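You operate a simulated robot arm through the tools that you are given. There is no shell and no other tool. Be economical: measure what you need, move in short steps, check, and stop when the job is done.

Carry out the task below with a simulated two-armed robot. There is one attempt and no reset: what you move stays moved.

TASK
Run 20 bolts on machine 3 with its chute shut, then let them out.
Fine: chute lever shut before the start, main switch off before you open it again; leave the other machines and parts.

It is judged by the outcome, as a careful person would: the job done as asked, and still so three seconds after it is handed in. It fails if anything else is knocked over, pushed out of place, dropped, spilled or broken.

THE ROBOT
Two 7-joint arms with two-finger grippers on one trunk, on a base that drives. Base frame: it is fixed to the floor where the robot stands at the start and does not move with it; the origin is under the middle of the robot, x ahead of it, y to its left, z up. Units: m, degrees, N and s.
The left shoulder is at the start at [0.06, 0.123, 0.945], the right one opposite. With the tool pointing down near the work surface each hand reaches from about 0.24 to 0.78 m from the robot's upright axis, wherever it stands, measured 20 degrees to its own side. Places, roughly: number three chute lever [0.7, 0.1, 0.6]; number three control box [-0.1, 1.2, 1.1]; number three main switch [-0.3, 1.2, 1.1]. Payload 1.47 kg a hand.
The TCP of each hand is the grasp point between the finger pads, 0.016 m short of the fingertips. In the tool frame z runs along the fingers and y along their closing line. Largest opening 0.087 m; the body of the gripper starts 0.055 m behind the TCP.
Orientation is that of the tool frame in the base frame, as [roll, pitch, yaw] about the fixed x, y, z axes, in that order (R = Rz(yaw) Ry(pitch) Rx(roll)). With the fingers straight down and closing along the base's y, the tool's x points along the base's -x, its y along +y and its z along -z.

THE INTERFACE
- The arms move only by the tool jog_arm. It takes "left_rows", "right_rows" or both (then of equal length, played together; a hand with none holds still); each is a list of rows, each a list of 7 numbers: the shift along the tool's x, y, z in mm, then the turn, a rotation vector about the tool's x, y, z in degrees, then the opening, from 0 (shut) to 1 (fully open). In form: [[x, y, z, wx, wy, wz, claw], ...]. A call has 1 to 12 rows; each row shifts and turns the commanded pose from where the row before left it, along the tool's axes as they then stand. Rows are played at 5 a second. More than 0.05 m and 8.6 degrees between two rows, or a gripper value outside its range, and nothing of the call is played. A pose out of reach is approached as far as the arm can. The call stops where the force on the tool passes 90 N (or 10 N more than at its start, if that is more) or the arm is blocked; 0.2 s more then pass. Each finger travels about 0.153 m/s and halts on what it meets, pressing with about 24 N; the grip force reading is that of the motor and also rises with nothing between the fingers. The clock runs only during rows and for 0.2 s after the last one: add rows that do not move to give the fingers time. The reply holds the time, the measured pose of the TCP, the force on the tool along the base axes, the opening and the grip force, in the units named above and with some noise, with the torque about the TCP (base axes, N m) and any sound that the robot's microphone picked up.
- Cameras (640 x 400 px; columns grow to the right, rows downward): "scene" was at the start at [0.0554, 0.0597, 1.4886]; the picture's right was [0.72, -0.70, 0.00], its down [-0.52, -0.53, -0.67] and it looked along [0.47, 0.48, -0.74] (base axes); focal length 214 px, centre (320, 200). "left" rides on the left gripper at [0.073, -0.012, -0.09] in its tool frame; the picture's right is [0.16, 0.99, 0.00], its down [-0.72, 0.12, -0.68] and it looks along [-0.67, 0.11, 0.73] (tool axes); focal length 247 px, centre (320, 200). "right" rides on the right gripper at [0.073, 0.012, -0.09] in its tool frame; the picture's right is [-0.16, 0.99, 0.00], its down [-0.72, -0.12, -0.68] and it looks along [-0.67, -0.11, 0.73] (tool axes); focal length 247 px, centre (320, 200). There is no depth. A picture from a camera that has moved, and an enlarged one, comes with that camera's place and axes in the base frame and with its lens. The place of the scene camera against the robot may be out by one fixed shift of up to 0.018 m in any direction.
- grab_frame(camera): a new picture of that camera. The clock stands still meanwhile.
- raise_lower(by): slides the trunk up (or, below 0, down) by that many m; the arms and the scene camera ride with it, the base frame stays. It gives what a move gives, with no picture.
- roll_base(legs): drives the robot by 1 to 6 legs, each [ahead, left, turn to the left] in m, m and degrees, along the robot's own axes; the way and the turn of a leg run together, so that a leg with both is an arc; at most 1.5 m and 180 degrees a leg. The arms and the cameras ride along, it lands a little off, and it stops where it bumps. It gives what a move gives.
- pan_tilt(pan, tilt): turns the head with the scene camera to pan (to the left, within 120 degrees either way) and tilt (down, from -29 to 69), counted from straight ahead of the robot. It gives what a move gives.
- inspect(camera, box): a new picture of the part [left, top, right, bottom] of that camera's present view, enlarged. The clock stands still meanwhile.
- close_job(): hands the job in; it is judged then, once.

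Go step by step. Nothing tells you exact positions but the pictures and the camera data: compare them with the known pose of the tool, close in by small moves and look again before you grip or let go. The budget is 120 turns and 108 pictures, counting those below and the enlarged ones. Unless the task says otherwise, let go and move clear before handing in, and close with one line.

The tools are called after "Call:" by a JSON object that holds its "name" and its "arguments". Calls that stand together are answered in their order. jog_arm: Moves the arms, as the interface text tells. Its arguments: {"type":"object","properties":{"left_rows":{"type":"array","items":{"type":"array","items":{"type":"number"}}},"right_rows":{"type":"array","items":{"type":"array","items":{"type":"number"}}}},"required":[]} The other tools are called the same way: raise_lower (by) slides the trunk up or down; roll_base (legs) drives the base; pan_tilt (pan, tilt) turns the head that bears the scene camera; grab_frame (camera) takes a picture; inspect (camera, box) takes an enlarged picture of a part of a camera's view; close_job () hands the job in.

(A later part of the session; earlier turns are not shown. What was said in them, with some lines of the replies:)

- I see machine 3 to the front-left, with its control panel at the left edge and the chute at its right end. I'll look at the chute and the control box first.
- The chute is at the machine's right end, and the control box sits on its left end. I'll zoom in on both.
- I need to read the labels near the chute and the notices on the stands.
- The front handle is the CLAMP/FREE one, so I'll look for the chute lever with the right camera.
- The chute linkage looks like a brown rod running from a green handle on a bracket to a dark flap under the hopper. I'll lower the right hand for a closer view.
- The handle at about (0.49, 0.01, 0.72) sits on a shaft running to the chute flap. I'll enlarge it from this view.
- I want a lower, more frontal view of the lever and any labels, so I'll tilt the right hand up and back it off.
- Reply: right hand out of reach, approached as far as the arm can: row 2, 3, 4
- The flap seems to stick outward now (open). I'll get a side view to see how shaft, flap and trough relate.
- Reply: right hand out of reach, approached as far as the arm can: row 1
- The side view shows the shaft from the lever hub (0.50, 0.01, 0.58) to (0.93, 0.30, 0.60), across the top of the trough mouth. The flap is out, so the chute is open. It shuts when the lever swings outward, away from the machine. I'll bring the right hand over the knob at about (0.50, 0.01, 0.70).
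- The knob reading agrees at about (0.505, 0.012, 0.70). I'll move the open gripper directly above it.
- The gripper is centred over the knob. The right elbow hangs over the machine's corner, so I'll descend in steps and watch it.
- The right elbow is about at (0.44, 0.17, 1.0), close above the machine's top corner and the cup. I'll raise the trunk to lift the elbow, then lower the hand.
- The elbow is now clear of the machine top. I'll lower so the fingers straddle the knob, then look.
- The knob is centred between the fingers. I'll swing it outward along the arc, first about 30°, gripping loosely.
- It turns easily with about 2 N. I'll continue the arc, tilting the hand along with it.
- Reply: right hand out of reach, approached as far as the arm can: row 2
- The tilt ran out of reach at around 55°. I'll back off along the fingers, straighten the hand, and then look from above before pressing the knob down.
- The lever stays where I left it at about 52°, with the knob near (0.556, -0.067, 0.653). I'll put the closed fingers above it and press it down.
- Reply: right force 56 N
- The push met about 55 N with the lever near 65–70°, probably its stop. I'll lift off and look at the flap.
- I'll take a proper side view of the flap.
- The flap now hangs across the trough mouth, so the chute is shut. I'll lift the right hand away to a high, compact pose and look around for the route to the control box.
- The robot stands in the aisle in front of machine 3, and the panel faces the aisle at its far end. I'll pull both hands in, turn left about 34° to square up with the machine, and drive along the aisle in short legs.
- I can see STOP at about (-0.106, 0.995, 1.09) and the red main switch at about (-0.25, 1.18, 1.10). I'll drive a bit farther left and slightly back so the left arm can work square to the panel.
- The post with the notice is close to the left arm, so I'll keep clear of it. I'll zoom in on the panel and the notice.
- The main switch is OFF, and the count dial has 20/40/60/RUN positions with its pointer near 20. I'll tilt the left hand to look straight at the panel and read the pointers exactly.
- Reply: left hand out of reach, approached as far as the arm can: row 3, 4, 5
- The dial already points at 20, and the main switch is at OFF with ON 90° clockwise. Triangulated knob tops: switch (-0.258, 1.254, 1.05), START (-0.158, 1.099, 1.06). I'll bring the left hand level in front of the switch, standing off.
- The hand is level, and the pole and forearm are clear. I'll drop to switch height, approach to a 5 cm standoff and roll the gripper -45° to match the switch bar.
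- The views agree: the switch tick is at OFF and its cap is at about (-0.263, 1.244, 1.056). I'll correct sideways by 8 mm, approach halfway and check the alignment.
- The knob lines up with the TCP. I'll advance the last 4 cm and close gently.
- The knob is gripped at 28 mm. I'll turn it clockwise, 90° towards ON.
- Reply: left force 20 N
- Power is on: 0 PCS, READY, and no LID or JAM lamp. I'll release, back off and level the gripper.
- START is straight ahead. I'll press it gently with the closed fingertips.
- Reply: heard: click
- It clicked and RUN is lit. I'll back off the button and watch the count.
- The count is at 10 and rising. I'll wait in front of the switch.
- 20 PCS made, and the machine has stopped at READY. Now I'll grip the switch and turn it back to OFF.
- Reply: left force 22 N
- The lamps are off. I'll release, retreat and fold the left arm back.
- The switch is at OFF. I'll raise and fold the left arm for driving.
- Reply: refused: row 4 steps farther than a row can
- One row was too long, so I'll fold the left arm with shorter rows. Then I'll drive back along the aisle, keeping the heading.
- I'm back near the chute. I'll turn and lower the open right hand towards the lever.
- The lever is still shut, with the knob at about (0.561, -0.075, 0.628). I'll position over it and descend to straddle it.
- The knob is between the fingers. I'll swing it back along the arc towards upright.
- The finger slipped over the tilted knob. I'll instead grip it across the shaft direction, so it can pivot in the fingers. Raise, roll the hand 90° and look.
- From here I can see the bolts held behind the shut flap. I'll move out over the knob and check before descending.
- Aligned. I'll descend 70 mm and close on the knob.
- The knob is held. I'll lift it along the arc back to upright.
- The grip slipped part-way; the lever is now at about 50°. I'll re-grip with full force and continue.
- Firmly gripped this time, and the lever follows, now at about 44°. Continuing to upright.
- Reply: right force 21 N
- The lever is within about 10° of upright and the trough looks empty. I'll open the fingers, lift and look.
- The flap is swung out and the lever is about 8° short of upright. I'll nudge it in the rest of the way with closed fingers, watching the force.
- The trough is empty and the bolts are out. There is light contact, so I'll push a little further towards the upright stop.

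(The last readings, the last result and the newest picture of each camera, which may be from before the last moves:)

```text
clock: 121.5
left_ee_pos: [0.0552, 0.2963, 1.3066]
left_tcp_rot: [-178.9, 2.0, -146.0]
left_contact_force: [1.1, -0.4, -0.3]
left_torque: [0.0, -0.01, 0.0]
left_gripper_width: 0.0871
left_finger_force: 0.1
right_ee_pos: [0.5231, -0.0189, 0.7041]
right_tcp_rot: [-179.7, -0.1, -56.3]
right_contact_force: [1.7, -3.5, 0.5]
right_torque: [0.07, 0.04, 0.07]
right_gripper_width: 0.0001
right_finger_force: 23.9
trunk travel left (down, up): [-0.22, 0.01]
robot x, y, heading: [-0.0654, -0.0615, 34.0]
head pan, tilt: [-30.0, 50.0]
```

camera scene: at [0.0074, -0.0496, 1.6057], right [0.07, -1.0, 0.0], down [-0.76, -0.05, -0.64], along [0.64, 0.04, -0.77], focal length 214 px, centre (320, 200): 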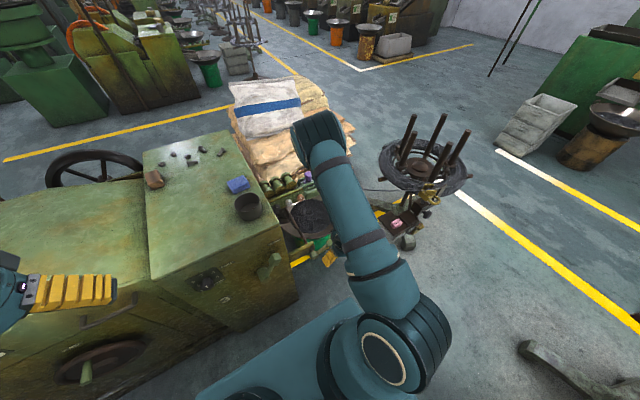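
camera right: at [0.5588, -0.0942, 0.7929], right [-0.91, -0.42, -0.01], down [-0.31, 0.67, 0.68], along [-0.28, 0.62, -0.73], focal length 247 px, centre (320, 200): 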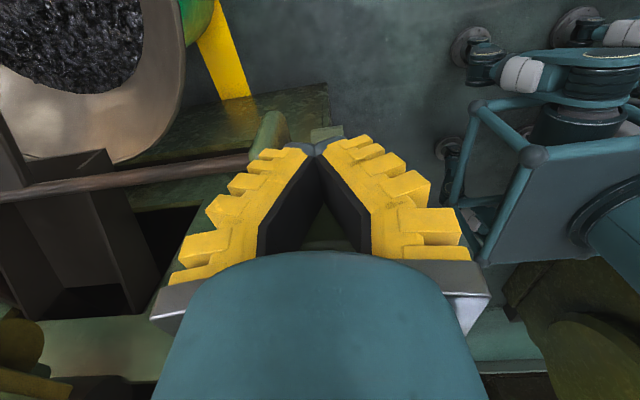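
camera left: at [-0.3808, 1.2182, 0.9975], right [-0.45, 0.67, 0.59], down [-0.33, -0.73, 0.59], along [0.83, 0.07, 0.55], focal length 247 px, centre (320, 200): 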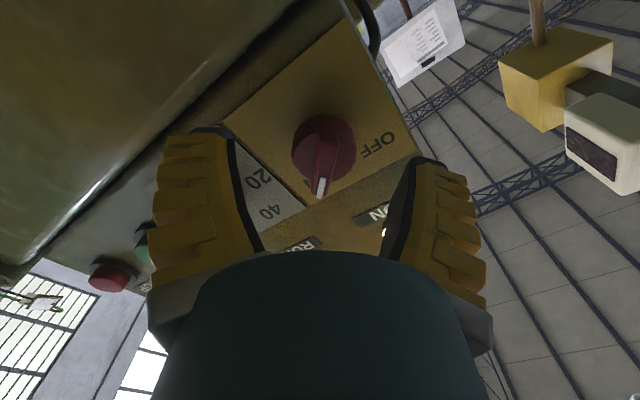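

Call:
{"name": "jog_arm", "arguments": {"right_rows": [[-3, 0, 0, 0, 0, 0, 0], [-3, 0, 0, 0, 0, 0, 0], [0, 0, 0, 0, 0, 0, 0]]}}

Call:
{"name": "jog_arm", "arguments": {"right_rows": [[20, 0, 0, 0, 0, 0, 0], [30, 0, -20, 0, 0, 0, 0], [0, 0, -45, 0, 0, 0, 1], [0, 0, -30, 0, 0, 0, 1], [0, 0, 0, 0, 0, 0, 1]]}}

Call:
{"name": "grab_frame", "arguments": {"camera": "right"}}

```text
clock: 122.3
left_ee_pos: [0.0556, 0.2961, 1.3067]
left_tcp_rot: [-178.8, 2.0, -146.0]
left_contact_force: [0.4, -1.3, -1.3]
left_torque: [-0.02, 0.01, -0.03]
left_gripper_width: 0.0871
left_finger_force: 0.0
right_ee_pos: [0.5232, -0.0174, 0.7026]
right_tcp_rot: [-179.5, -0.3, -56.4]
right_contact_force: [9.7, -15.3, 6.4]
right_torque: [0.21, 0.3, 0.3]
right_gripper_width: 0.0002
right_finger_force: 24.7
trunk travel left (down, up): [-0.22, 0.01]
robot x, y, heading: [-0.0661, -0.0659, 33.8]
head pan, tilt: [-30.0, 50.0]
```

```text
clock: 123.5
left_ee_pos: [0.0548, 0.2979, 1.3054]
left_tcp_rot: [-178.8, 2.0, -146.0]
left_contact_force: [0.0, -0.5, 0.0]
left_torque: [0.01, 0.03, -0.02]
left_gripper_width: 0.087
left_finger_force: 0.0
right_ee_pos: [0.5489, -0.0543, 0.8012]
right_tcp_rot: [-179.7, -0.2, -56.3]
right_contact_force: [0.1, 0.4, 0.3]
right_torque: [-0.01, -0.01, 0.01]
right_gripper_width: 0.0868
right_finger_force: 0.1
trunk travel left (down, up): [-0.22, 0.01]
robot x, y, heading: [-0.0678, -0.065, 34.0]
head pan, tilt: [-30.0, 50.0]
```

```text
17 pictures are left
camera right: at [0.5789, -0.1213, 0.8901], right [-0.91, -0.41, -0.01], down [-0.31, 0.67, 0.68], along [-0.28, 0.62, -0.73], focal length 247 px, centre (320, 200)
```

right: 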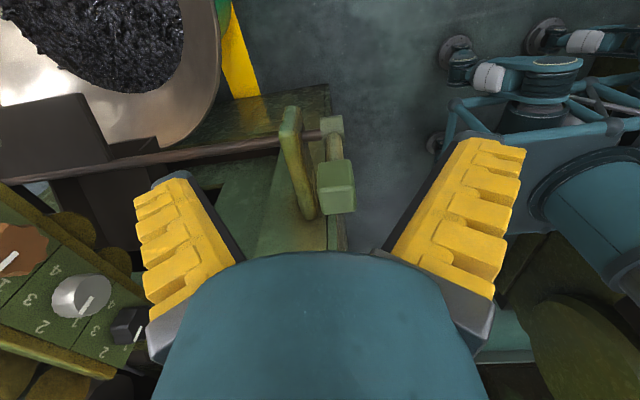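

The lever met its open stop, so the chute is fully open. I'll raise the hand clear and do a final check of the chute and surroundings.

Call:
{"name": "jog_arm", "arguments": {"right_rows": [[20, 0, -45, 0, 0, 0, 1], [20, 0, -45, 0, 0, 0, 1], [20, 0, -45, 0, 0, 0, 1], [0, 0, -45, 0, 0, 0, 1], [0, 0, -45, 0, 0, 0, 1], [0, 0, -45, 0, 0, 0, 1], [0, 0, 0, 0, 0, 0, 1]]}}

Call:
{"name": "grab_frame", "arguments": {"camera": "scene"}}

Call:
{"name": "grab_frame", "arguments": {"camera": "right"}}

```text
clock: 125.1
left_ee_pos: [0.0557, 0.2961, 1.3055]
left_tcp_rot: [-178.7, 2.0, -146.0]
left_contact_force: [0.3, 0.9, 0.9]
left_torque: [0.02, 0.02, 0.01]
left_gripper_width: 0.0869
left_finger_force: 0.0
right_ee_pos: [0.5812, -0.1058, 1.069]
right_tcp_rot: [-179.7, -0.2, -56.4]
right_contact_force: [0.0, 0.3, 0.7]
right_torque: [-0.01, 0.01, 0.03]
right_gripper_width: 0.0871
right_finger_force: 0.0
trunk travel left (down, up): [-0.22, 0.01]
robot x, y, heading: [-0.0684, -0.0616, 34.1]
head pan, tilt: [-30.0, 50.0]
```

```text
16 pictures are left
camera scene: at [0.0091, -0.0497, 1.6056], right [0.07, -1.0, 0.0], down [-0.76, -0.05, -0.64], along [0.64, 0.04, -0.77], focal length 214 px, centre (320, 200)
```

scene: 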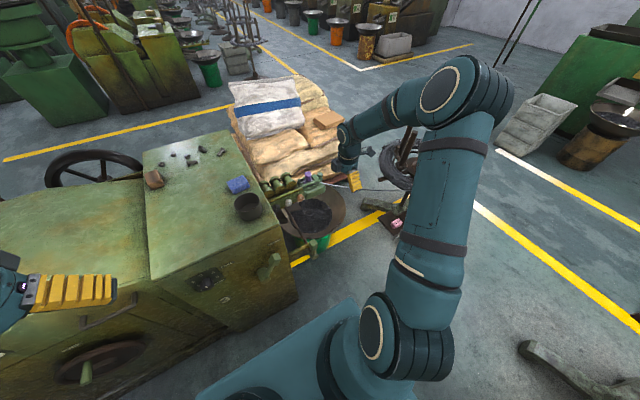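

```text
15 pictures are left
camera right: at [0.6108, -0.1729, 1.1597], right [-0.91, -0.41, -0.01], down [-0.31, 0.67, 0.68], along [-0.28, 0.62, -0.73], focal length 247 px, centre (320, 200)
```

right: 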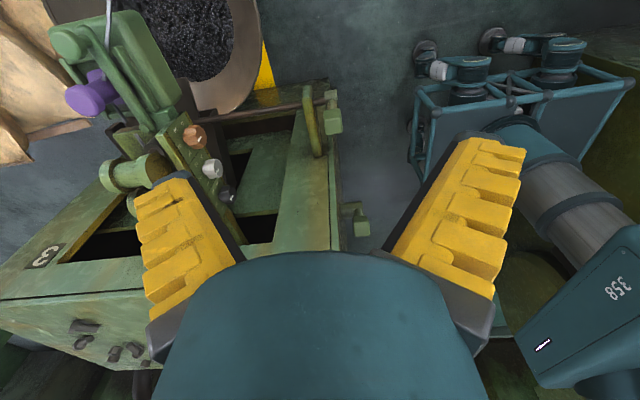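

The chute is open and the trough empty, the main switch is off, and nothing around has moved. Handing in.

Call:
{"name": "close_job", "arguments": {}}

```text
The job is handed in.
```

Machine 3 made 20 bolts with its chute shut. I then turned the main switch off and opened the chute to let the bolts out; the trough is empty, and nothing else looked disturbed.
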